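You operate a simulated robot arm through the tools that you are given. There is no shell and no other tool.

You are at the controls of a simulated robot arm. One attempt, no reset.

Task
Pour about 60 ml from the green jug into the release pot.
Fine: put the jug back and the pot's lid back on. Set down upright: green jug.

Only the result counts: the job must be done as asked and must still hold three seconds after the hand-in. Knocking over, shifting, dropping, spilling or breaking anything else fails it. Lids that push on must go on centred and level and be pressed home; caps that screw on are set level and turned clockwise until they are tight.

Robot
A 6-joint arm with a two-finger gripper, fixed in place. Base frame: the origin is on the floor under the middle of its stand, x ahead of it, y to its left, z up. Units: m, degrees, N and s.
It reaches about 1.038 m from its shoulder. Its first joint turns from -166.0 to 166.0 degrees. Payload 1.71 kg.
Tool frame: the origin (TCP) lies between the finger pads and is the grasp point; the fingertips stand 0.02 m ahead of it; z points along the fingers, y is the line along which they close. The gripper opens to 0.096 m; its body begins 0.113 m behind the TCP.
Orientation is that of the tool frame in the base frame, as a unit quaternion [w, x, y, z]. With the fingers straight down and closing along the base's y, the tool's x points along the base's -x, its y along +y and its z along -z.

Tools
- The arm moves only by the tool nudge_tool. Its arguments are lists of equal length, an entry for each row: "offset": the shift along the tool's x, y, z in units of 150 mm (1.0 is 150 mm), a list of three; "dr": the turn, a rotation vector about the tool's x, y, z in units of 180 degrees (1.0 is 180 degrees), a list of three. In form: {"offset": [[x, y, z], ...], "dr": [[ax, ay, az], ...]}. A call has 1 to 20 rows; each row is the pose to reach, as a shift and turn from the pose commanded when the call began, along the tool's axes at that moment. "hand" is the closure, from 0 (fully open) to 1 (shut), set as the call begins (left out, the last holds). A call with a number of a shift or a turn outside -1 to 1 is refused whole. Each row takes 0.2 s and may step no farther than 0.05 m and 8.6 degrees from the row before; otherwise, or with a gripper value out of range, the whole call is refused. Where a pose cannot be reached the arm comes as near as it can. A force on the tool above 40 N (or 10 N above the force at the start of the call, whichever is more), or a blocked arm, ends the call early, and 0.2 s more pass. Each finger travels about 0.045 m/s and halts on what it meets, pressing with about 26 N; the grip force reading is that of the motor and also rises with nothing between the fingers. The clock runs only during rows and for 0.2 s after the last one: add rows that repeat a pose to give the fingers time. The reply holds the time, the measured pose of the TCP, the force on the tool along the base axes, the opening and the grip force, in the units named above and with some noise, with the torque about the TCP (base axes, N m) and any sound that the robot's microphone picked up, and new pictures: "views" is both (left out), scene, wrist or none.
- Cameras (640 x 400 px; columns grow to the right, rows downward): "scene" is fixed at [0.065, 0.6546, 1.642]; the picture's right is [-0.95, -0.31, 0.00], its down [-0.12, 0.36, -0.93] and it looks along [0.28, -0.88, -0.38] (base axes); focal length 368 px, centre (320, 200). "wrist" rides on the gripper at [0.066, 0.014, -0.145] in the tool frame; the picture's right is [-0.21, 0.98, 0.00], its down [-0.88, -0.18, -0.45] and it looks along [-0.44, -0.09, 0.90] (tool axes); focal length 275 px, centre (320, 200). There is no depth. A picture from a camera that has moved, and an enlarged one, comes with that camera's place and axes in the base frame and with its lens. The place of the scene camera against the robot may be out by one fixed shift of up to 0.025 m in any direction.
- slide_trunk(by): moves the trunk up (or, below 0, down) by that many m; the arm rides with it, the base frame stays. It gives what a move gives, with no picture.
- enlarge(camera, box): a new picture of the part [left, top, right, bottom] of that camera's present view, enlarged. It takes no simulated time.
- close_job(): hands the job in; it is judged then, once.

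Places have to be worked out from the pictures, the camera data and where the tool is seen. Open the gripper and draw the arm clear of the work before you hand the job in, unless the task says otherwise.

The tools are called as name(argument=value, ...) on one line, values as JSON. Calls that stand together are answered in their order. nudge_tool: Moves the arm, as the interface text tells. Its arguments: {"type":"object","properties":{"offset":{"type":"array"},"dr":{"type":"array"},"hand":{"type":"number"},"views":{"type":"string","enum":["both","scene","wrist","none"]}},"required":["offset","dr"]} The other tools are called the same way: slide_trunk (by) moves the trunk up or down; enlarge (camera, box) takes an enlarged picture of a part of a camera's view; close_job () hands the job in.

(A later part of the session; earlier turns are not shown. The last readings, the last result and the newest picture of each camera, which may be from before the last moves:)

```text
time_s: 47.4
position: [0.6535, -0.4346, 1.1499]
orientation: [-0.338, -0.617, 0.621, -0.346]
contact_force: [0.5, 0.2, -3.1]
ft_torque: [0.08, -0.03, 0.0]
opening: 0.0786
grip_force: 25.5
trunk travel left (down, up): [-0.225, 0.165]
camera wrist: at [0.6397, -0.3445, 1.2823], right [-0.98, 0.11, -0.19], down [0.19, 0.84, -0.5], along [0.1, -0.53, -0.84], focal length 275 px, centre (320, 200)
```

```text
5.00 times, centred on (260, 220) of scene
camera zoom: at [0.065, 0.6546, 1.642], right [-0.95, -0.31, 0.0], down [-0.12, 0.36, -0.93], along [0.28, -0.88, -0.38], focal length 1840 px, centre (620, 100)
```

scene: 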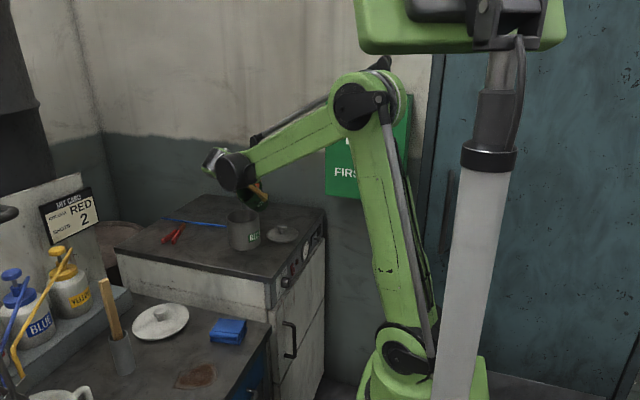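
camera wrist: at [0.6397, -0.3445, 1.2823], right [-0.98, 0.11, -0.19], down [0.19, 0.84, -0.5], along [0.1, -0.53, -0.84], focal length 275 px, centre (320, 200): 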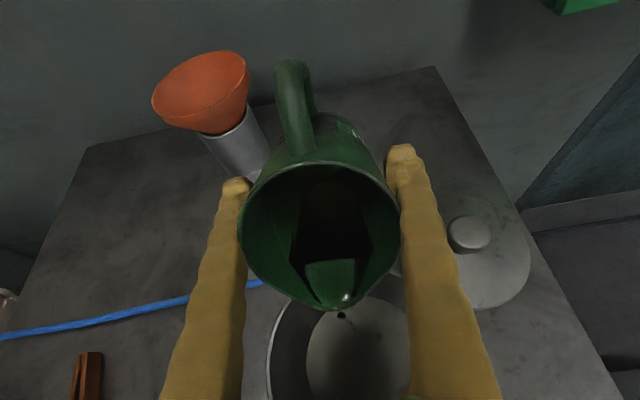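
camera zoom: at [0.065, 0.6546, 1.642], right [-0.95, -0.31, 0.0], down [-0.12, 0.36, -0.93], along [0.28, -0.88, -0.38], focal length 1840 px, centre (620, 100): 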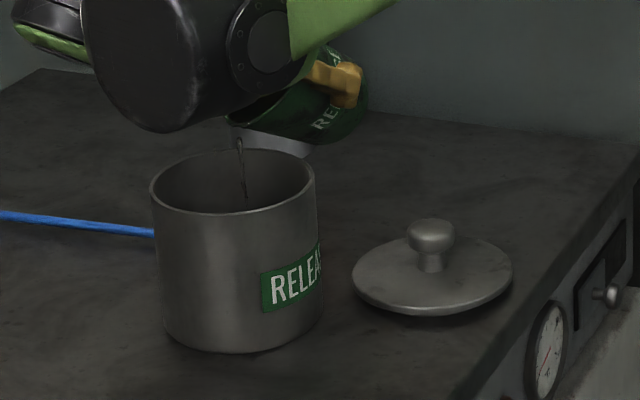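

A thin stream is running into the middle of the pot. I hold at 58° and let it run, then look again.

nudge_tool(offset=[[0, 0, 0], [0, 0, 0], [0, 0, 0], [0, 0, 0], [0, 0, 0]], dr=[[0, 0, 0], [0, 0, 0], [0, 0, 0], [0, 0, 0], [0, 0, 0]], views="none")

enlarge(camera="wrist", box=[250, 220, 410, 380])

enlarge(camera="scene", box=[215, 180, 305, 260])

```text
time_s: 48.6
position: [0.6556, -0.4331, 1.1498]
orientation: [-0.339, -0.616, 0.621, -0.347]
contact_force: [0.1, 0.3, -2.6]
ft_torque: [0.07, -0.01, -0.03]
opening: 0.0785
grip_force: 26.0
trunk travel left (down, up): [-0.225, 0.165]
```

```text
2.50 times, centred on (330, 300) of wrist
camera zoom: at [0.6397, -0.3445, 1.2823], right [-0.98, 0.11, -0.19], down [0.19, 0.84, -0.5], along [0.1, -0.53, -0.84], focal length 688 px, centre (295, -50)
```

zoom: 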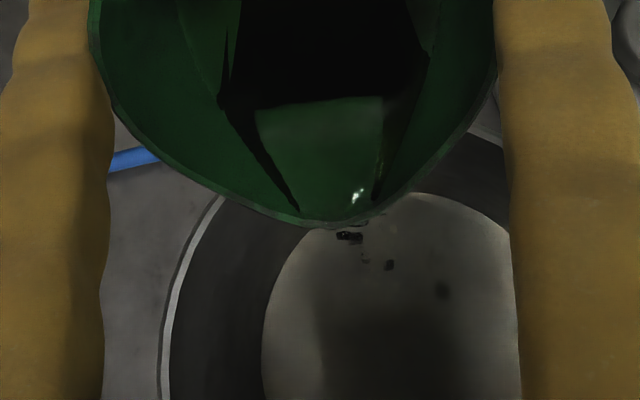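

```text
5.00 times, centred on (260, 220) of scene
camera zoom: at [0.065, 0.6546, 1.642], right [-0.95, -0.31, 0.0], down [-0.12, 0.36, -0.93], along [0.28, -0.88, -0.38], focal length 1840 px, centre (620, 100)
```

zoom: 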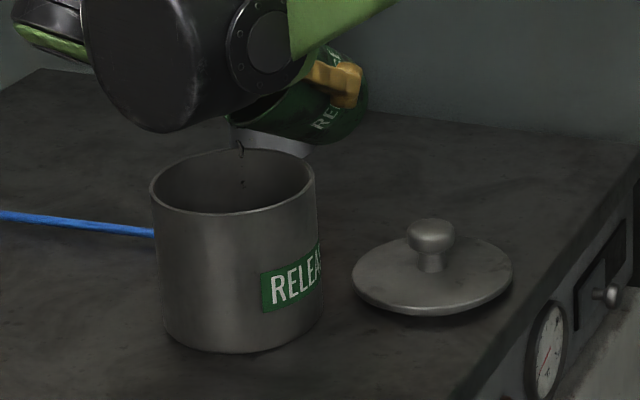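

The flow has dwindled to drips, so volume out follows the tilt. I take several readings here while it settles.

nudge_tool(offset=[[0, 0, 0]], dr=[[0, 0, 0]], views="none")

nudge_tool(offset=[[0, 0, 0]], dr=[[0, 0, 0]], views="none")

nudge_tool(offset=[[0, 0, 0]], dr=[[0, 0, 0]], views="none")

nudge_tool(offset=[[0, 0, 0]], dr=[[0, 0, 0]], views="none")

nudge_tool(offset=[[0, 0, 0]], dr=[[0, 0, 0]], views="none")

nudge_tool(offset=[[0, 0, 0]], dr=[[0, 0, 0]], views="none")

enlarge(camera="scene", box=[215, 180, 305, 260])

enlarge(camera="wrist", box=[250, 220, 410, 380])

```text
time_s: 49.0
position: [0.6552, -0.4334, 1.1508]
orientation: [-0.338, -0.616, 0.621, -0.346]
contact_force: [0.3, -0.2, -3.1]
ft_torque: [0.08, 0.0, 0.0]
opening: 0.0782
grip_force: 26.2
trunk travel left (down, up): [-0.225, 0.165]
```

```text
time_s: 49.4
position: [0.6542, -0.4328, 1.1504]
orientation: [-0.338, -0.617, 0.621, -0.346]
contact_force: [-0.5, -0.3, -3.1]
ft_torque: [0.04, -0.01, -0.02]
opening: 0.0781
grip_force: 25.7
trunk travel left (down, up): [-0.225, 0.165]
```

```text
time_s: 49.8
position: [0.6542, -0.4334, 1.1505]
orientation: [-0.339, -0.616, 0.621, -0.346]
contact_force: [1.6, -0.3, -3.4]
ft_torque: [0.12, 0.01, -0.02]
opening: 0.0783
grip_force: 26.3
trunk travel left (down, up): [-0.225, 0.165]
```

```text
time_s: 50.2
position: [0.654, -0.4341, 1.1503]
orientation: [-0.339, -0.616, 0.621, -0.347]
contact_force: [-0.2, -0.5, -3.6]
ft_torque: [0.09, 0.02, -0.01]
opening: 0.0784
grip_force: 26.5
trunk travel left (down, up): [-0.225, 0.165]
```

```text
time_s: 50.6
position: [0.6542, -0.4337, 1.149]
orientation: [-0.338, -0.617, 0.621, -0.346]
contact_force: [-0.1, 0.5, -3.3]
ft_torque: [0.07, 0.03, -0.01]
opening: 0.0787
grip_force: 25.9
trunk travel left (down, up): [-0.225, 0.165]
```

```text
time_s: 51.0
position: [0.6541, -0.4342, 1.1504]
orientation: [-0.338, -0.616, 0.621, -0.346]
contact_force: [0.1, -0.5, -2.6]
ft_torque: [0.07, -0.01, 0.03]
opening: 0.0784
grip_force: 25.4
trunk travel left (down, up): [-0.225, 0.165]
```

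```text
5.00 times, centred on (260, 220) of scene
camera zoom: at [0.065, 0.6546, 1.642], right [-0.95, -0.31, 0.0], down [-0.12, 0.36, -0.93], along [0.28, -0.88, -0.38], focal length 1840 px, centre (620, 100)
```

zoom: 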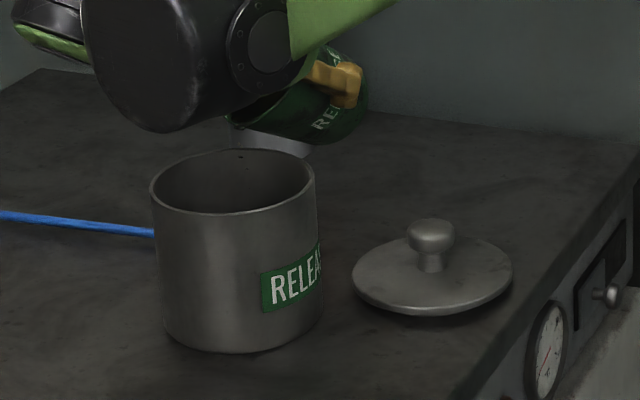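

```text
2.50 times, centred on (330, 300) of wrist
camera zoom: at [0.6397, -0.3445, 1.2824], right [-0.98, 0.11, -0.19], down [0.19, 0.84, -0.5], along [0.1, -0.53, -0.84], focal length 688 px, centre (295, -50)
```

zoom: 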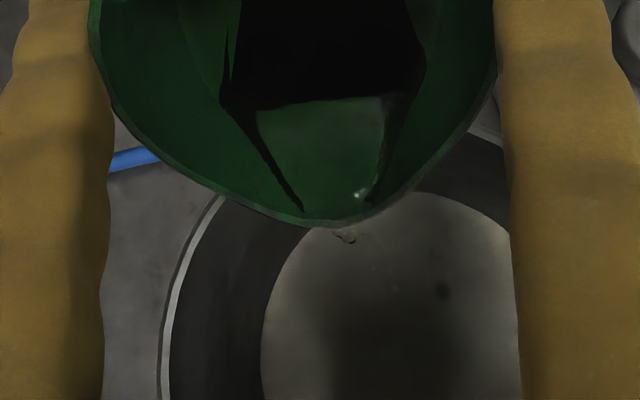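

Readings average about 3.1 N (≈20 ml out so far), matching the geometric model of roughly 10 ml per degree past the 56° onset. I go to 60° and hold about 2 s.

nudge_tool(offset=[[0, 0, 0], [0, 0, 0], [0, 0, 0], [0, 0, 0], [0, 0, 0], [0, 0, 0], [0, 0, 0], [0, 0, 0], [0, 0, 0], [0, 0, 0]], dr=[[0, 0.006, 0], [0, 0.0117, 0], [0, 0.0117, 0], [0, 0.0117, 0], [0, 0.0117, 0], [0, 0.0117, 0], [0, 0.0117, 0], [0, 0.0117, 0], [0, 0.0117, 0], [0, 0.0117, 0]], views="wrist")

enlarge(camera="wrist", box=[250, 220, 410, 380])

enlarge(camera="scene", box=[215, 180, 305, 260])

```text
time_s: 53.2
position: [0.6537, -0.4353, 1.1494]
orientation: [-0.35, -0.61, 0.615, -0.358]
contact_force: [-0.9, -0.1, -3.7]
ft_torque: [0.08, -0.02, 0.02]
opening: 0.0784
grip_force: 25.7
trunk travel left (down, up): [-0.225, 0.165]
camera wrist: at [0.6401, -0.3401, 1.2786], right [-0.98, 0.1, -0.19], down [0.19, 0.82, -0.53], along [0.1, -0.56, -0.82], focal length 275 px, centre (320, 200)
```

wrist: 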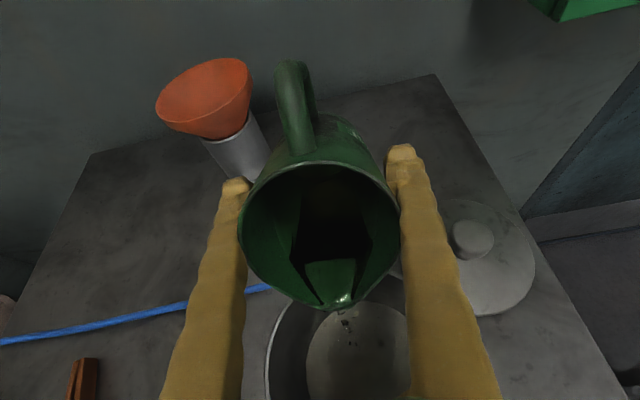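

```text
2.50 times, centred on (330, 300) of wrist
camera zoom: at [0.6401, -0.3401, 1.2786], right [-0.98, 0.1, -0.19], down [0.19, 0.82, -0.53], along [0.1, -0.56, -0.82], focal length 688 px, centre (295, -50)
```

zoom: 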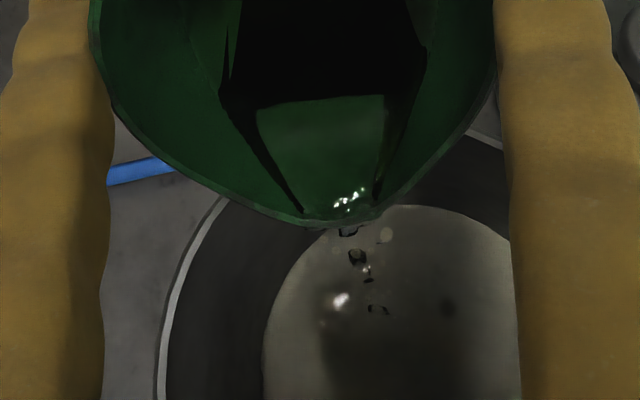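

```text
5.00 times, centred on (260, 220) of scene
camera zoom: at [0.065, 0.6546, 1.642], right [-0.95, -0.31, 0.0], down [-0.12, 0.36, -0.93], along [0.28, -0.88, -0.38], focal length 1840 px, centre (620, 100)
```

zoom: 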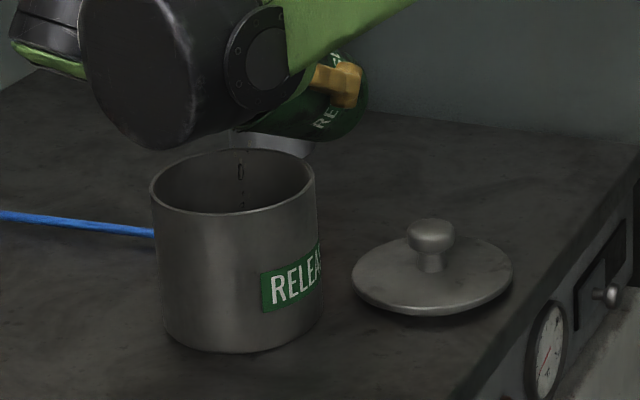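

Still dripping into the pot at 60°. I hold for it to settle, taking readings.

nudge_tool(offset=[[0, 0, 0]], dr=[[0, 0, 0]], views="none")

nudge_tool(offset=[[0, 0, 0]], dr=[[0, 0, 0]], views="none")

nudge_tool(offset=[[0, 0, 0]], dr=[[0, 0, 0]], views="none")

nudge_tool(offset=[[0, 0, 0]], dr=[[0, 0, 0]], views="none")

nudge_tool(offset=[[0, 0, 0]], dr=[[0, 0, 0]], views="none")

nudge_tool(offset=[[0, 0, 0]], dr=[[0, 0, 0]], views="none")

nudge_tool(offset=[[0, 0, 0]], dr=[[0, 0, 0]], views="none")

nudge_tool(offset=[[0, 0, 0]], dr=[[0, 0, 0]], views="none")

enlarge(camera="wrist", box=[250, 220, 410, 380])

enlarge(camera="scene", box=[215, 180, 305, 260])

```text
time_s: 53.6
position: [0.6542, -0.4336, 1.1492]
orientation: [-0.349, -0.61, 0.615, -0.358]
contact_force: [0.5, -0.9, -3.5]
ft_torque: [0.07, 0.01, -0.02]
opening: 0.0786
grip_force: 26.0
trunk travel left (down, up): [-0.225, 0.165]
```

```text
time_s: 54.0
position: [0.6543, -0.4351, 1.15]
orientation: [-0.349, -0.61, 0.614, -0.358]
contact_force: [0.1, 0.0, -3.1]
ft_torque: [0.09, -0.01, -0.04]
opening: 0.0784
grip_force: 25.8
trunk travel left (down, up): [-0.225, 0.165]
```

```text
time_s: 54.4
position: [0.6554, -0.4345, 1.1495]
orientation: [-0.35, -0.609, 0.615, -0.357]
contact_force: [-0.1, 0.2, -2.5]
ft_torque: [0.09, 0.02, -0.01]
opening: 0.0788
grip_force: 26.1
trunk travel left (down, up): [-0.225, 0.165]
```

```text
time_s: 54.8
position: [0.6542, -0.4342, 1.1496]
orientation: [-0.349, -0.611, 0.614, -0.358]
contact_force: [0.5, -1.0, -2.8]
ft_torque: [0.06, -0.02, 0.01]
opening: 0.0784
grip_force: 26.2
trunk travel left (down, up): [-0.225, 0.165]
```

```text
time_s: 55.2
position: [0.6535, -0.4333, 1.1496]
orientation: [-0.35, -0.61, 0.615, -0.357]
contact_force: [-0.8, 0.1, -2.1]
ft_torque: [0.09, -0.05, 0.0]
opening: 0.078
grip_force: 25.9
trunk travel left (down, up): [-0.225, 0.165]
```

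```text
time_s: 55.6
position: [0.6545, -0.4338, 1.1493]
orientation: [-0.35, -0.61, 0.615, -0.358]
contact_force: [-0.1, 0.0, -3.5]
ft_torque: [0.06, -0.03, 0.0]
opening: 0.0782
grip_force: 25.8
trunk travel left (down, up): [-0.225, 0.165]
```

```text
time_s: 56.0
position: [0.6542, -0.4346, 1.1493]
orientation: [-0.349, -0.61, 0.615, -0.358]
contact_force: [-0.9, 0.1, -2.1]
ft_torque: [0.09, -0.01, 0.01]
opening: 0.0782
grip_force: 25.7
trunk travel left (down, up): [-0.225, 0.165]
```

```text
time_s: 56.4
position: [0.6546, -0.4342, 1.1503]
orientation: [-0.35, -0.61, 0.615, -0.358]
contact_force: [-0.5, -0.3, -3.6]
ft_torque: [0.09, 0.02, 0.01]
opening: 0.0782
grip_force: 26.5
trunk travel left (down, up): [-0.225, 0.165]
```

```text
2.50 times, centred on (330, 300) of wrist
camera zoom: at [0.6401, -0.3401, 1.2786], right [-0.98, 0.1, -0.19], down [0.19, 0.82, -0.53], along [0.1, -0.56, -0.82], focal length 688 px, centre (295, -50)
```

zoom: 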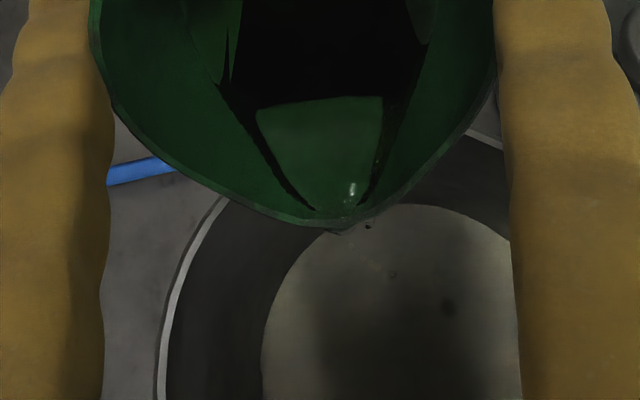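

```text
5.00 times, centred on (260, 220) of scene
camera zoom: at [0.065, 0.6546, 1.642], right [-0.95, -0.31, 0.0], down [-0.12, 0.36, -0.93], along [0.28, -0.88, -0.38], focal length 1840 px, centre (620, 100)
```

zoom: 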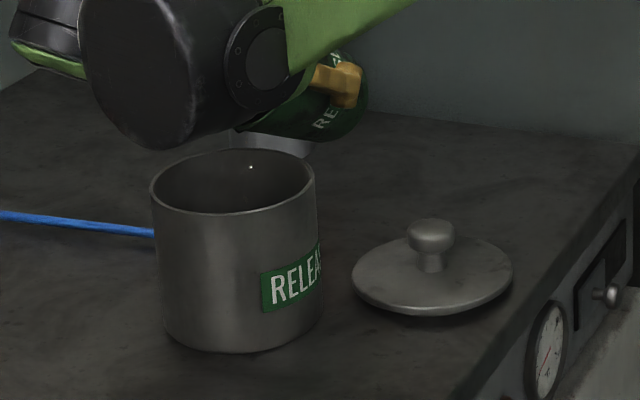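

About 0.34 N lighter now (≈35–40 ml). I raise the tilt to 61.7°, where the model gives about 60 ml out, and hold for it to drain.

nudge_tool(offset=[[0, 0, 0], [0, 0, 0], [0, 0, 0], [0, 0, 0], [0, 0, 0], [0, 0, 0], [0, 0, 0], [0, 0, 0], [0, 0, 0], [0, 0, 0]], dr=[[0, 0.005, 0], [0, 0.0094, 0], [0, 0.0094, 0], [0, 0.0094, 0], [0, 0.0094, 0], [0, 0.0094, 0], [0, 0.0094, 0], [0, 0.0094, 0], [0, 0.0094, 0], [0, 0.0094, 0]], views="wrist")

enlarge(camera="wrist", box=[250, 220, 410, 380])

nudge_tool(offset=[[0, 0, 0]], dr=[[0, 0, 0]], views="none")

nudge_tool(offset=[[0, 0, 0]], dr=[[0, 0, 0]], views="none")

nudge_tool(offset=[[0, 0, 0]], dr=[[0, 0, 0]], views="none")

nudge_tool(offset=[[0, 0, 0]], dr=[[0, 0, 0]], views="none")

enlarge(camera="wrist", box=[250, 220, 410, 380])

enlarge(camera="scene", box=[215, 180, 305, 260])

```text
time_s: 58.6
position: [0.6544, -0.4356, 1.15]
orientation: [-0.36, -0.604, 0.61, -0.366]
contact_force: [-1.1, -0.4, -2.4]
ft_torque: [0.02, 0.0, 0.0]
opening: 0.0782
grip_force: 26.1
trunk travel left (down, up): [-0.225, 0.165]
camera wrist: at [0.6399, -0.3362, 1.2756], right [-0.98, 0.1, -0.19], down [0.19, 0.81, -0.56], along [0.1, -0.58, -0.81], focal length 275 px, centre (320, 200)
```

wrist: 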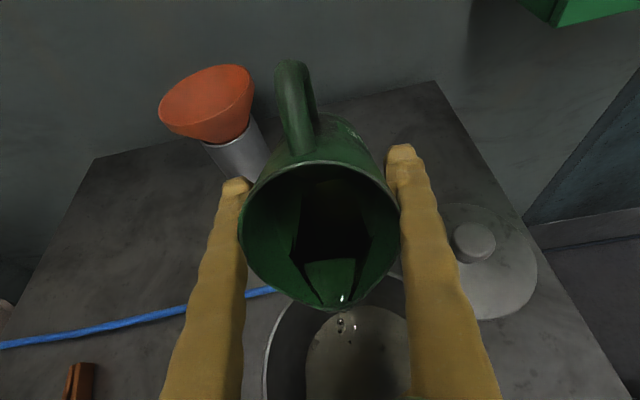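

```text
2.50 times, centred on (330, 300) of wrist
camera zoom: at [0.6399, -0.3362, 1.2756], right [-0.98, 0.1, -0.19], down [0.19, 0.81, -0.56], along [0.1, -0.58, -0.81], focal length 688 px, centre (295, -50)
```

zoom: 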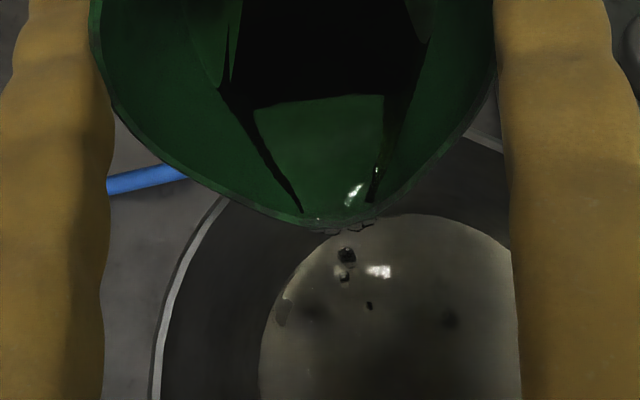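

```text
time_s: 59.0
position: [0.6543, -0.4344, 1.1494]
orientation: [-0.359, -0.605, 0.61, -0.366]
contact_force: [0.3, 0.2, -2.4]
ft_torque: [0.09, 0.05, 0.0]
opening: 0.0783
grip_force: 26.5
trunk travel left (down, up): [-0.225, 0.165]
```

```text
time_s: 59.4
position: [0.6533, -0.4344, 1.1497]
orientation: [-0.358, -0.605, 0.609, -0.367]
contact_force: [0.1, 0.0, -3.0]
ft_torque: [0.08, 0.0, -0.01]
opening: 0.0784
grip_force: 26.5
trunk travel left (down, up): [-0.225, 0.165]
```

```text
time_s: 59.8
position: [0.6546, -0.4339, 1.1494]
orientation: [-0.358, -0.604, 0.61, -0.366]
contact_force: [0.0, 0.1, -2.6]
ft_torque: [0.1, -0.01, -0.02]
opening: 0.0782
grip_force: 25.7
trunk travel left (down, up): [-0.225, 0.165]
```

```text
time_s: 60.2
position: [0.6525, -0.4351, 1.15]
orientation: [-0.359, -0.604, 0.609, -0.367]
contact_force: [1.0, 0.2, -2.9]
ft_torque: [0.09, 0.0, 0.0]
opening: 0.0783
grip_force: 25.9
trunk travel left (down, up): [-0.225, 0.165]
```

```text
2.50 times, centred on (330, 300) of wrist
camera zoom: at [0.6399, -0.3362, 1.2756], right [-0.98, 0.1, -0.19], down [0.19, 0.81, -0.56], along [0.1, -0.58, -0.81], focal length 688 px, centre (295, -50)
```

zoom: 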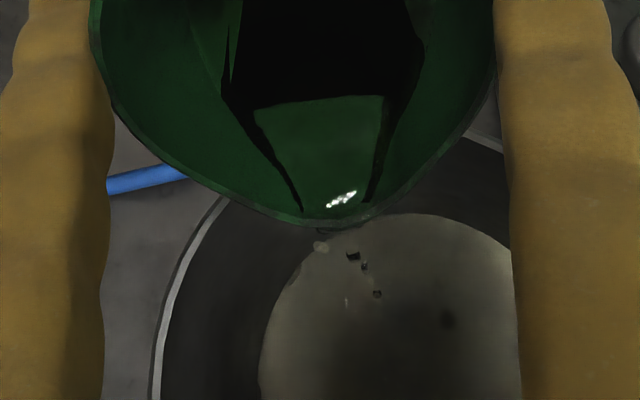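

```text
5.00 times, centred on (260, 220) of scene
camera zoom: at [0.065, 0.6546, 1.642], right [-0.95, -0.31, 0.0], down [-0.12, 0.36, -0.93], along [0.28, -0.88, -0.38], focal length 1840 px, centre (620, 100)
```

zoom: 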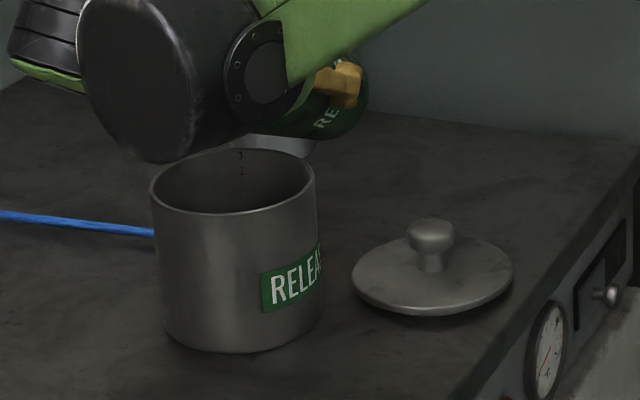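

Weight now averages about 2.66 N, close to the 60 ml target. I tilt back to stop the flow (to about 42°, spout still over the pot) and take many readings to check.

nudge_tool(offset=[[0, 0, 0], [0, 0, 0], [0, 0, 0], [0, 0, 0], [0, 0, 0]], dr=[[0, -0.035, 0], [0, -0.07, 0], [0, -0.11, 0], [0, -0.11, 0], [0, -0.11, 0]], views="wrist")

nudge_tool(offset=[[0, 0, 0]], dr=[[0, 0, 0]], views="none")

nudge_tool(offset=[[0, 0, 0]], dr=[[0, 0, 0]], views="none")

nudge_tool(offset=[[0, 0, 0]], dr=[[0, 0, 0]], views="none")

nudge_tool(offset=[[0, 0, 0]], dr=[[0, 0, 0]], views="none")

nudge_tool(offset=[[0, 0, 0]], dr=[[0, 0, 0]], views="none")

nudge_tool(offset=[[0, 0, 0]], dr=[[0, 0, 0]], views="none")

nudge_tool(offset=[[0, 0, 0]], dr=[[0, 0, 0]], views="none")

nudge_tool(offset=[[0, 0, 0]], dr=[[0, 0, 0]], views="none")

nudge_tool(offset=[[0, 0, 0]], dr=[[0, 0, 0]], views="none")

nudge_tool(offset=[[0, 0, 0]], dr=[[0, 0, 0]], views="none")

nudge_tool(offset=[[0, 0, 0]], dr=[[0, 0, 0]], views="none")

nudge_tool(offset=[[0, 0, 0]], dr=[[0, 0, 0]], views="none")

enlarge(camera="wrist", box=[230, 150, 410, 330])

```text
time_s: 61.4
position: [0.6541, -0.4348, 1.1496]
orientation: [-0.249, -0.658, 0.662, -0.257]
contact_force: [0.2, -1.1, -2.1]
ft_torque: [0.12, 0.01, -0.04]
opening: 0.0783
grip_force: 26.3
trunk travel left (down, up): [-0.225, 0.165]
camera wrist: at [0.6396, -0.385, 1.3015], right [-0.98, 0.15, -0.15], down [0.19, 0.95, -0.25], along [0.1, -0.27, -0.96], focal length 275 px, centre (320, 200)
```

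wrist: 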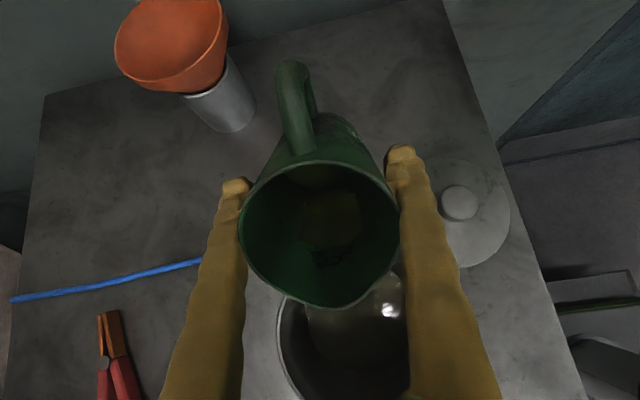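

```text
time_s: 61.8
position: [0.655, -0.435, 1.1496]
orientation: [-0.248, -0.658, 0.663, -0.257]
contact_force: [0.4, 1.4, -2.8]
ft_torque: [0.07, -0.01, -0.01]
opening: 0.0785
grip_force: 26.3
trunk travel left (down, up): [-0.225, 0.165]
```

```text
time_s: 62.2
position: [0.6536, -0.4342, 1.1504]
orientation: [-0.249, -0.659, 0.662, -0.257]
contact_force: [0.6, -0.7, -2.1]
ft_torque: [0.08, -0.02, -0.03]
opening: 0.0784
grip_force: 25.8
trunk travel left (down, up): [-0.225, 0.165]
```

```text
time_s: 62.6
position: [0.6542, -0.4355, 1.151]
orientation: [-0.249, -0.658, 0.662, -0.257]
contact_force: [0.5, 0.9, -2.8]
ft_torque: [0.07, 0.01, 0.02]
opening: 0.0784
grip_force: 25.8
trunk travel left (down, up): [-0.225, 0.165]
```

```text
time_s: 63.0
position: [0.6534, -0.4344, 1.1493]
orientation: [-0.249, -0.658, 0.662, -0.257]
contact_force: [0.6, -0.8, -3.9]
ft_torque: [0.06, 0.0, -0.02]
opening: 0.0784
grip_force: 25.9
trunk travel left (down, up): [-0.225, 0.165]
```

```text
time_s: 63.4
position: [0.6542, -0.4345, 1.15]
orientation: [-0.249, -0.658, 0.663, -0.256]
contact_force: [-0.3, 0.7, -2.7]
ft_torque: [0.08, 0.0, 0.03]
opening: 0.0786
grip_force: 26.3
trunk travel left (down, up): [-0.225, 0.165]
```

```text
time_s: 63.8
position: [0.654, -0.4343, 1.15]
orientation: [-0.248, -0.659, 0.662, -0.258]
contact_force: [0.0, -0.2, -3.5]
ft_torque: [0.05, -0.01, 0.0]
opening: 0.0783
grip_force: 26.0
trunk travel left (down, up): [-0.225, 0.165]
```

```text
time_s: 64.2
position: [0.6538, -0.434, 1.1501]
orientation: [-0.249, -0.658, 0.663, -0.257]
contact_force: [-0.6, 0.5, -3.3]
ft_torque: [0.07, -0.01, 0.0]
opening: 0.0784
grip_force: 26.3
trunk travel left (down, up): [-0.225, 0.165]
```

```text
time_s: 64.6
position: [0.6544, -0.4341, 1.1507]
orientation: [-0.248, -0.659, 0.662, -0.257]
contact_force: [0.7, 0.7, -3.3]
ft_torque: [0.08, 0.0, -0.01]
opening: 0.0786
grip_force: 25.4
trunk travel left (down, up): [-0.225, 0.165]
```

```text
time_s: 65.0
position: [0.654, -0.4349, 1.1499]
orientation: [-0.249, -0.658, 0.662, -0.257]
contact_force: [-0.4, 0.7, -2.6]
ft_torque: [0.09, 0.0, 0.01]
opening: 0.0785
grip_force: 26.2
trunk travel left (down, up): [-0.225, 0.165]
```

```text
time_s: 65.4
position: [0.6538, -0.4335, 1.1496]
orientation: [-0.25, -0.658, 0.662, -0.257]
contact_force: [-0.2, 0.7, -2.3]
ft_torque: [0.06, -0.04, -0.04]
opening: 0.0785
grip_force: 26.1
trunk travel left (down, up): [-0.225, 0.165]
```

```text
time_s: 65.8
position: [0.6535, -0.4339, 1.1495]
orientation: [-0.249, -0.659, 0.662, -0.256]
contact_force: [-0.6, 0.3, -3.0]
ft_torque: [0.11, -0.01, 0.03]
opening: 0.0784
grip_force: 25.9
trunk travel left (down, up): [-0.225, 0.165]
```

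```text
time_s: 66.2
position: [0.6546, -0.4349, 1.1511]
orientation: [-0.249, -0.658, 0.662, -0.258]
contact_force: [-0.1, 0.5, -3.8]
ft_torque: [0.08, 0.07, 0.02]
opening: 0.0785
grip_force: 26.0
trunk travel left (down, up): [-0.225, 0.165]
```

```text
2.22 times, centred on (320, 240) of wrist
camera zoom: at [0.6396, -0.385, 1.3014], right [-0.98, 0.15, -0.15], down [0.19, 0.95, -0.25], along [0.1, -0.27, -0.96], focal length 612 px, centre (320, 111)
```

zoom: 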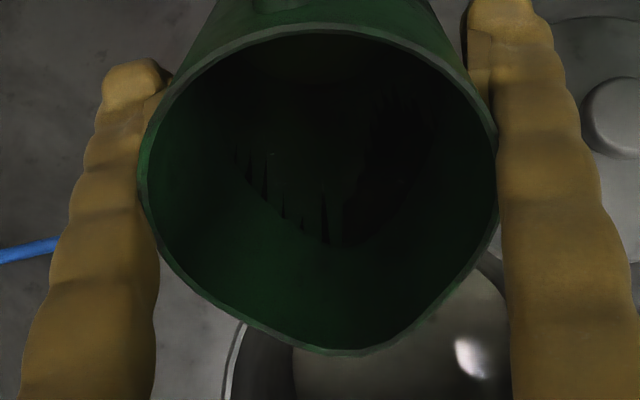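

Readings give roughly 45 ± 20 ml poured by weight and about 55 ml by geometry, as the flow had not fully settled at 61.7°. I return to the same 61.7° and hold about 3 s to let it drain to equilibrium.

nudge_tool(offset=[[0, 0, 0], [0, 0, 0], [0, 0, 0], [0, 0, 0], [0, 0, 0], [0, 0, 0], [0, 0, 0], [0, 0, 0]], dr=[[0, 0.03, 0], [0, 0.06, 0], [0, 0.085, 0], [0, 0.1, 0], [0, 0.106, 0], [0, 0.11, 0], [0, 0.11, 0], [0, 0.11, 0]], views="wrist")

enlarge(camera="wrist", box=[250, 220, 410, 380])

nudge_tool(offset=[[0, 0, 0], [0, 0, 0], [0, 0, 0], [0, 0, 0], [0, 0, 0], [0, 0, 0], [0, 0, 0], [0, 0, 0], [0, 0, 0]], dr=[[0, 0, 0], [0, 0, 0], [0, 0, 0], [0, 0, 0], [0, 0, 0], [0, 0, 0], [0, 0, 0], [0, 0, 0], [0, 0, 0]], views="none")

enlarge(camera="wrist", box=[250, 220, 410, 380])

enlarge(camera="scene", box=[215, 180, 305, 260])

```text
time_s: 68.0
position: [0.6549, -0.436, 1.1495]
orientation: [-0.358, -0.605, 0.609, -0.367]
contact_force: [0.5, 0.8, -3.0]
ft_torque: [0.09, 0.0, 0.0]
opening: 0.0783
grip_force: 26.0
trunk travel left (down, up): [-0.225, 0.165]
camera wrist: at [0.6398, -0.3368, 1.2762], right [-0.98, 0.1, -0.19], down [0.19, 0.81, -0.56], along [0.1, -0.58, -0.81], focal length 275 px, centre (320, 200)
```

wrist: 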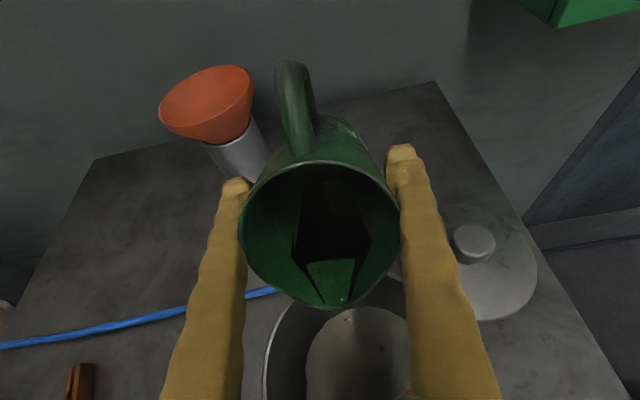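

```text
2.50 times, centred on (330, 300) of wrist
camera zoom: at [0.6398, -0.3368, 1.2762], right [-0.98, 0.1, -0.19], down [0.19, 0.81, -0.56], along [0.1, -0.58, -0.81], focal length 688 px, centre (295, -50)
```

zoom: 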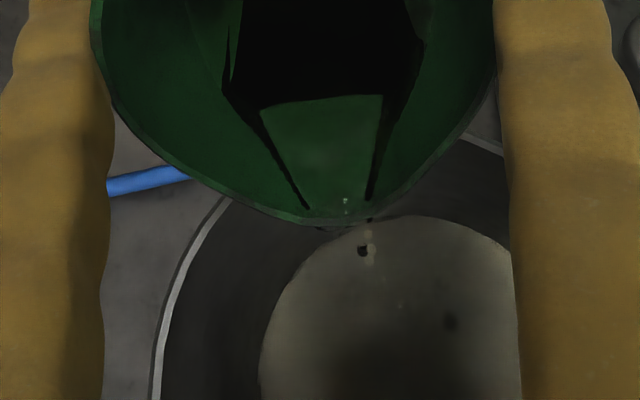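

```text
time_s: 70.0
position: [0.6531, -0.4342, 1.149]
orientation: [-0.358, -0.605, 0.609, -0.367]
contact_force: [-0.3, -0.6, -3.3]
ft_torque: [0.08, 0.03, -0.03]
opening: 0.078
grip_force: 25.5
trunk travel left (down, up): [-0.225, 0.165]
```

```text
2.50 times, centred on (330, 300) of wrist
camera zoom: at [0.6398, -0.3368, 1.2762], right [-0.98, 0.1, -0.19], down [0.19, 0.81, -0.56], along [0.1, -0.58, -0.81], focal length 688 px, centre (295, -50)
```

zoom: 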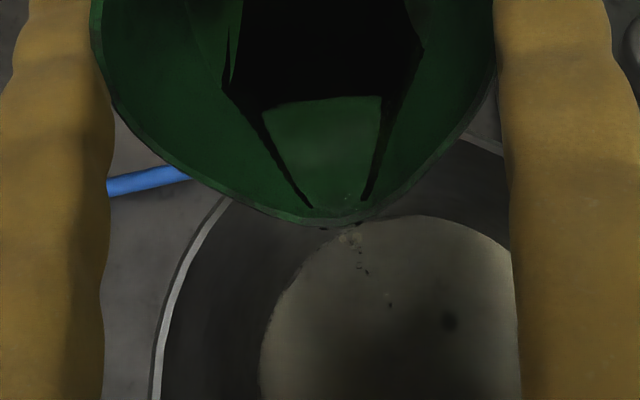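

```text
5.00 times, centred on (260, 220) of scene
camera zoom: at [0.065, 0.6546, 1.642], right [-0.95, -0.31, 0.0], down [-0.12, 0.36, -0.93], along [0.28, -0.88, -0.38], focal length 1840 px, centre (620, 100)
```

zoom: 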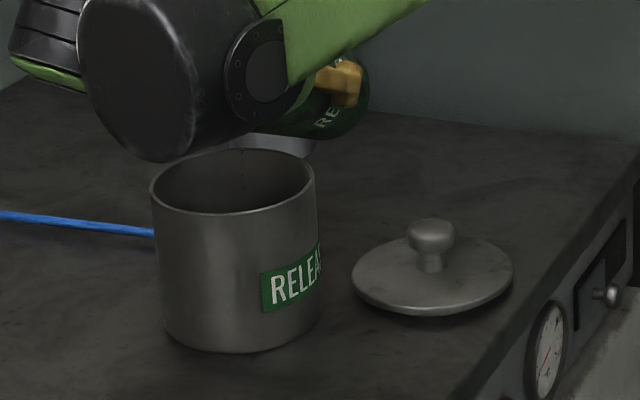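

It still drips slowly, so the surface has not fully settled. To measure precisely what has left, I tilt back to 54.5° and compare the liquid edge with the earlier 54.5° picture (edge at zoom row 337 before the pour).

nudge_tool(offset=[[0, 0, 0], [0, 0, 0], [0, 0, 0], [0, 0, 0], [0, 0, 0]], dr=[[0, -0.02, 0], [0, -0.04, 0], [0, -0.04, 0], [0, -0.04, 0], [0, -0.04, 0]], views="wrist")

enlarge(camera="wrist", box=[230, 150, 410, 330])

```text
time_s: 71.2
position: [0.6541, -0.4355, 1.1501]
orientation: [-0.32, -0.626, 0.631, -0.328]
contact_force: [0.4, 0.5, -2.4]
ft_torque: [0.09, 0.01, 0.02]
opening: 0.0783
grip_force: 26.3
trunk travel left (down, up): [-0.225, 0.165]
camera wrist: at [0.6395, -0.3536, 1.2873], right [-0.98, 0.12, -0.18], down [0.19, 0.87, -0.45], along [0.1, -0.48, -0.87], focal length 275 px, centre (320, 200)
```

wrist: 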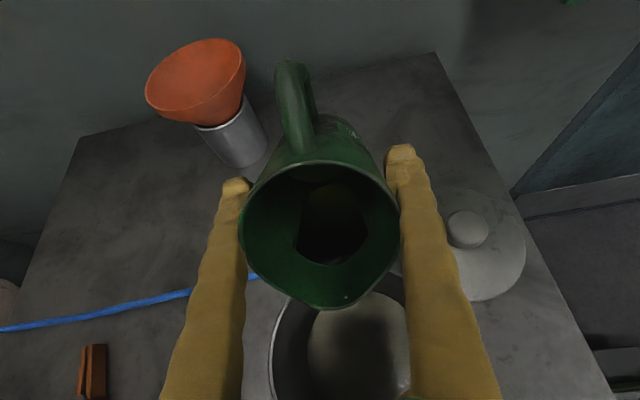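

```text
2.22 times, centred on (320, 240) of wrist
camera zoom: at [0.6395, -0.3536, 1.2873], right [-0.98, 0.12, -0.18], down [0.19, 0.87, -0.45], along [0.1, -0.48, -0.87], focal length 612 px, centre (320, 111)
```

zoom: 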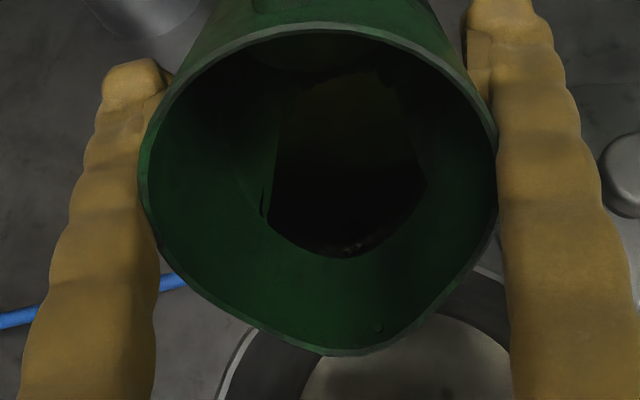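

The edge at 54.5° dropped from row 337 to 257, which the geometry puts at about 16.6 mm of level, or roughly 60 ml. As a cross-check I look at 59.7°, to see how far from the lip the edge now is.

nudge_tool(offset=[[0, 0, 0], [0, 0, 0], [0, 0, 0], [0, 0, 0], [0, 0, 0]], dr=[[0, 0.015, 0], [0, 0.0289, 0], [0, 0.0289, 0], [0, 0.0289, 0], [0, 0.0289, 0]], views="wrist")

enlarge(camera="wrist", box=[230, 150, 410, 330])

```text
time_s: 72.4
position: [0.6541, -0.4355, 1.1507]
orientation: [-0.347, -0.611, 0.615, -0.357]
contact_force: [0.3, 0.7, -3.1]
ft_torque: [0.11, 0.0, -0.01]
opening: 0.0785
grip_force: 26.5
trunk travel left (down, up): [-0.225, 0.165]
camera wrist: at [0.6397, -0.341, 1.28], right [-0.98, 0.1, -0.19], down [0.19, 0.83, -0.53], along [0.1, -0.55, -0.83], focal length 275 px, centre (320, 200)
```

wrist: 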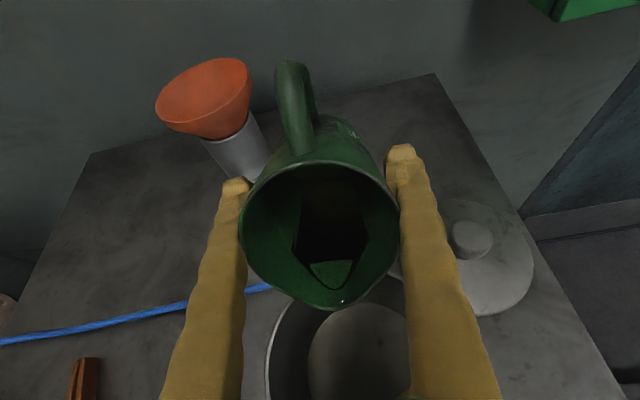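

```text
2.22 times, centred on (320, 240) of wrist
camera zoom: at [0.6397, -0.341, 1.28], right [-0.98, 0.1, -0.19], down [0.19, 0.83, -0.53], along [0.1, -0.55, -0.83], focal length 612 px, centre (320, 111)
```

zoom: 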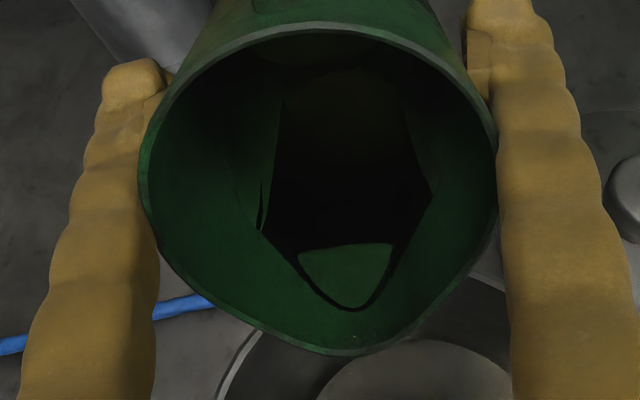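

At 59.7° the edge sits well short of the lip; geometry from both pictures gives about 60–63 ml poured, and the weight change agrees within its noise. I stop pouring, and bring the jug upright while raising it clear of the pot.

nudge_tool(offset=[[0, 0, 0], [0, 0, 0], [0.115, 0, -0.067], [0.259, 0, -0.151], [0.403, 0, -0.235], [0.518, 0, -0.302], [0.576, 0, -0.336], [0.576, 0, -0.336], [0.576, 0, -0.336], [0.576, 0, -0.336], [0.576, 0, -0.336]], dr=[[0, -0.033, 0], [0, -0.066, 0], [0, -0.1, 0], [0, -0.133, 0], [0, -0.166, 0], [0, -0.2, 0], [0, -0.233, 0], [0, -0.266, 0], [0, -0.3, 0], [0, -0.3313, 0], [0, -0.3313, 0]])

enlarge(camera="scene", box=[200, 120, 320, 260])

enlarge(camera="wrist", box=[200, 100, 440, 330])

```text
time_s: 74.8
position: [0.6531, -0.4356, 1.2509]
orientation: [0.005, -0.707, 0.707, -0.005]
contact_force: [0.2, 0.0, -2.9]
ft_torque: [0.04, 0.0, -0.03]
opening: 0.0783
grip_force: 26.1
trunk travel left (down, up): [-0.225, 0.165]
camera wrist: at [0.6388, -0.4995, 1.3952], right [-0.98, 0.21, -0.01], down [0.18, 0.88, 0.45], along [0.1, 0.43, -0.89], focal length 275 px, centre (320, 200)
```

scene: 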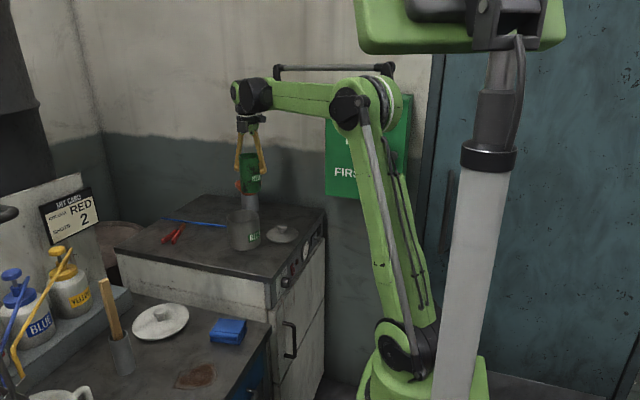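
wrist: 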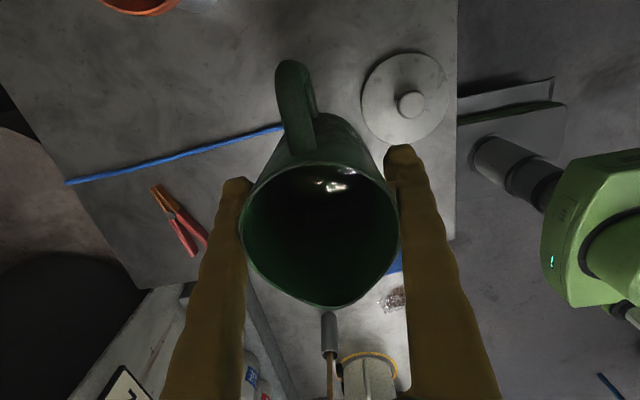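

```text
2.86 times, centred on (260, 190) of scene
camera zoom: at [0.065, 0.6546, 1.642], right [-0.95, -0.31, 0.0], down [-0.12, 0.36, -0.93], along [0.28, -0.88, -0.38], focal length 1052 px, centre (491, 229)
```

zoom: 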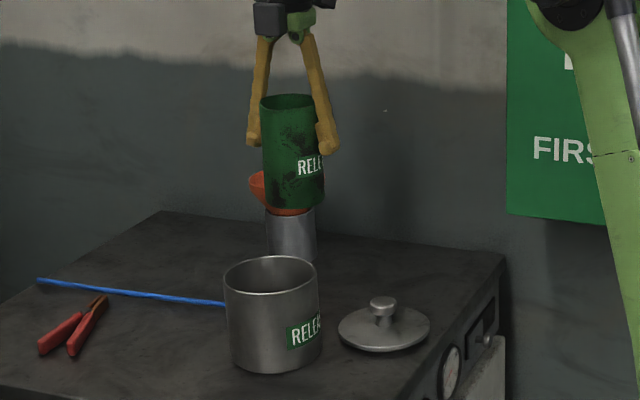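

```text
1.74 times, centred on (320, 215) of wrist
camera zoom: at [0.6388, -0.4995, 1.3952], right [-0.98, 0.21, -0.01], down [0.18, 0.88, 0.45], along [0.1, 0.43, -0.89], focal length 479 px, centre (320, 174)
```

zoom: 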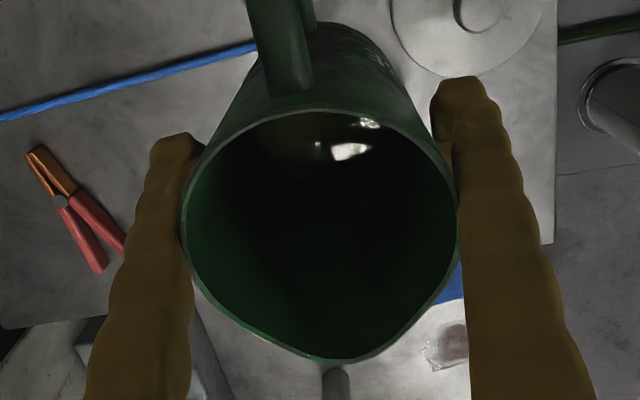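

The jug is upright again in the baseline pose. I take a batch of weight readings here to compare with the 3.33 N baseline.

nudge_tool(offset=[[0, 0, 0]], dr=[[0, 0, 0]], views="none")

nudge_tool(offset=[[0, 0, 0]], dr=[[0, 0, 0]], views="none")

nudge_tool(offset=[[0, 0, 0]], dr=[[0, 0, 0]], views="none")

nudge_tool(offset=[[0, 0, 0]], dr=[[0, 0, 0]], views="none")

nudge_tool(offset=[[0, 0, 0]], dr=[[0, 0, 0]], views="none")

nudge_tool(offset=[[0, 0, 0]], dr=[[0, 0, 0]], views="none")

nudge_tool(offset=[[0, 0, 0]], dr=[[0, 0, 0]], views="none")

nudge_tool(offset=[[0, 0, 0]], dr=[[0, 0, 0]], views="none")

nudge_tool(offset=[[0, 0, 0]], dr=[[0, 0, 0]], views="none")

nudge_tool(offset=[[0, 0, 0]], dr=[[0, 0, 0]], views="none")

nudge_tool(offset=[[0, 0, 0]], dr=[[0, 0, 0]], views="none")

nudge_tool(offset=[[0, 0, 0]], dr=[[0, 0, 0]], views="none")

```text
time_s: 75.2
position: [0.654, -0.4342, 1.2514]
orientation: [-0.004, 0.707, -0.707, 0.006]
contact_force: [-1.1, 0.3, -3.0]
ft_torque: [0.0, -0.03, 0.01]
opening: 0.0782
grip_force: 26.0
trunk travel left (down, up): [-0.225, 0.165]
```

```text
time_s: 75.6
position: [0.6532, -0.4354, 1.2507]
orientation: [-0.005, 0.707, -0.707, 0.006]
contact_force: [0.4, -0.9, -2.9]
ft_torque: [-0.02, 0.02, 0.02]
opening: 0.0782
grip_force: 26.0
trunk travel left (down, up): [-0.225, 0.165]
```

```text
time_s: 76.0
position: [0.6538, -0.4345, 1.2498]
orientation: [0.004, -0.706, 0.708, -0.006]
contact_force: [-0.2, -0.7, -3.5]
ft_torque: [-0.02, 0.0, 0.03]
opening: 0.0784
grip_force: 25.6
trunk travel left (down, up): [-0.225, 0.165]
```

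```text
time_s: 76.4
position: [0.6538, -0.434, 1.2509]
orientation: [-0.005, 0.707, -0.707, 0.006]
contact_force: [-0.3, -0.3, -2.5]
ft_torque: [-0.01, -0.01, -0.01]
opening: 0.078
grip_force: 26.1
trunk travel left (down, up): [-0.225, 0.165]
```

```text
time_s: 76.8
position: [0.6531, -0.4352, 1.2505]
orientation: [0.005, -0.707, 0.707, -0.006]
contact_force: [0.3, 0.3, -3.3]
ft_torque: [-0.02, -0.01, 0.02]
opening: 0.0783
grip_force: 25.8
trunk travel left (down, up): [-0.225, 0.165]
```

```text
time_s: 77.2
position: [0.6536, -0.4351, 1.2514]
orientation: [-0.004, 0.707, -0.707, 0.006]
contact_force: [0.0, 0.2, -3.3]
ft_torque: [0.03, 0.02, -0.03]
opening: 0.0782
grip_force: 26.0
trunk travel left (down, up): [-0.225, 0.165]
```

```text
time_s: 77.6
position: [0.6537, -0.4351, 1.251]
orientation: [-0.004, 0.707, -0.707, 0.006]
contact_force: [-1.0, -0.2, -2.8]
ft_torque: [-0.02, 0.01, 0.02]
opening: 0.0783
grip_force: 26.1
trunk travel left (down, up): [-0.225, 0.165]
```

```text
time_s: 78.0
position: [0.6531, -0.4357, 1.2501]
orientation: [-0.004, 0.707, -0.707, 0.005]
contact_force: [-1.0, -0.3, -3.0]
ft_torque: [0.0, 0.0, -0.02]
opening: 0.0783
grip_force: 26.2
trunk travel left (down, up): [-0.225, 0.165]
```

```text
time_s: 78.4
position: [0.6541, -0.4356, 1.2507]
orientation: [-0.004, 0.707, -0.707, 0.005]
contact_force: [-0.2, 0.1, -2.8]
ft_torque: [0.0, 0.02, 0.01]
opening: 0.0782
grip_force: 26.1
trunk travel left (down, up): [-0.225, 0.165]
```

```text
time_s: 78.8
position: [0.6533, -0.4339, 1.2501]
orientation: [-0.005, 0.707, -0.707, 0.006]
contact_force: [-0.5, -0.6, -3.4]
ft_torque: [0.01, -0.04, 0.0]
opening: 0.0782
grip_force: 26.0
trunk travel left (down, up): [-0.225, 0.165]
```

```text
time_s: 79.2
position: [0.6523, -0.4353, 1.2499]
orientation: [0.004, -0.707, 0.707, -0.006]
contact_force: [-0.1, -0.1, -3.5]
ft_torque: [-0.06, -0.01, -0.01]
opening: 0.0784
grip_force: 25.8
trunk travel left (down, up): [-0.225, 0.165]
```

```text
time_s: 79.6
position: [0.6538, -0.4355, 1.2504]
orientation: [0.003, -0.707, 0.708, -0.006]
contact_force: [0.1, 0.4, -3.5]
ft_torque: [0.0, 0.0, -0.01]
opening: 0.0784
grip_force: 26.3
trunk travel left (down, up): [-0.225, 0.165]
```

Combining the liquid-edge geometry (≈58–62 ml), the reflection shift (≈55 ml) and the noisy weights, about 60 ml is in the pot, so I stop here. I carry the jug back above its original place and lower to just above the table.

nudge_tool(offset=[[0.1, 0.044, 0], [0.22, 0.097, 0], [0.35, 0.155, 0], [0.48, 0.212, 0], [0.58, 0.256, 0], [0.645, 0.285, 0], [0.645, 0.285, 0], [0.645, 0.285, 0.15], [0.645, 0.285, 0.35], [0.645, 0.285, 0.55], [0.645, 0.285, 0.75], [0.645, 0.285, 0.87], [0.645, 0.285, 0.87], [0.645, 0.285, 0.87]], dr=[[0, 0, 0], [0, 0, 0], [0, 0, 0], [0, 0, 0], [0, 0, 0], [0, 0, 0], [0, 0, 0], [0, 0, 0], [0, 0, 0], [0, 0, 0], [0, 0, 0], [0, 0, 0], [0, 0, 0], [0, 0, 0]])

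enlarge(camera="scene", box=[230, 160, 320, 260])

```text
time_s: 82.6
position: [0.6123, -0.5319, 1.1182]
orientation: [-0.004, 0.707, -0.707, 0.006]
contact_force: [-0.1, -0.2, -2.3]
ft_torque: [0.0, -0.04, 0.01]
opening: 0.0781
grip_force: 25.9
trunk travel left (down, up): [-0.225, 0.165]
camera wrist: at [0.5979, -0.5954, 1.2622], right [-0.98, 0.21, -0.01], down [0.18, 0.88, 0.45], along [0.1, 0.43, -0.9], focal length 275 px, centre (320, 200)
```

scene: 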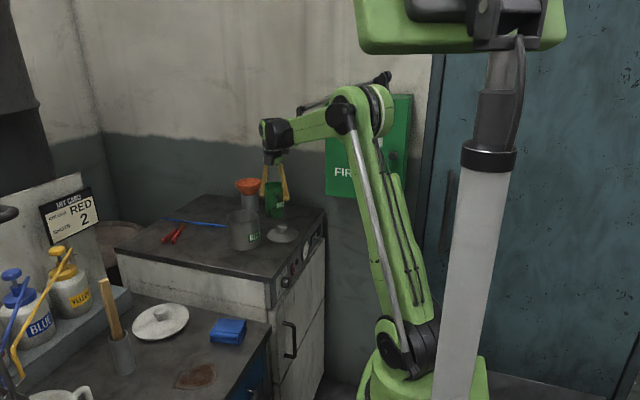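
wrist: 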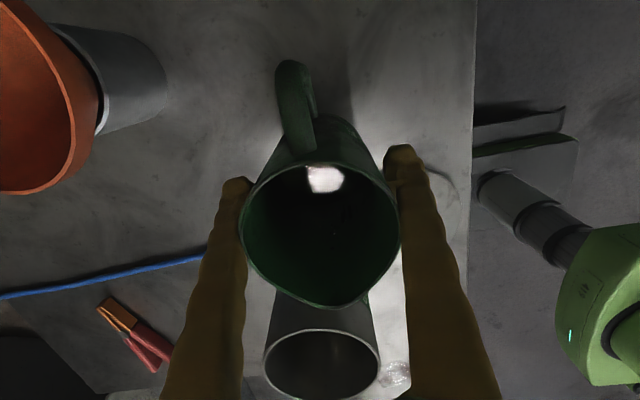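

```text
4.00 times, centred on (275, 210) of scene
camera zoom: at [0.065, 0.6546, 1.642], right [-0.95, -0.31, 0.0], down [-0.12, 0.36, -0.93], along [0.28, -0.88, -0.38], focal length 1472 px, centre (500, 160)
```

zoom: 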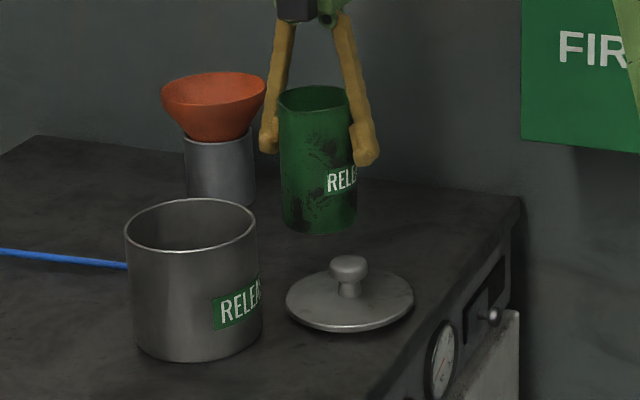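

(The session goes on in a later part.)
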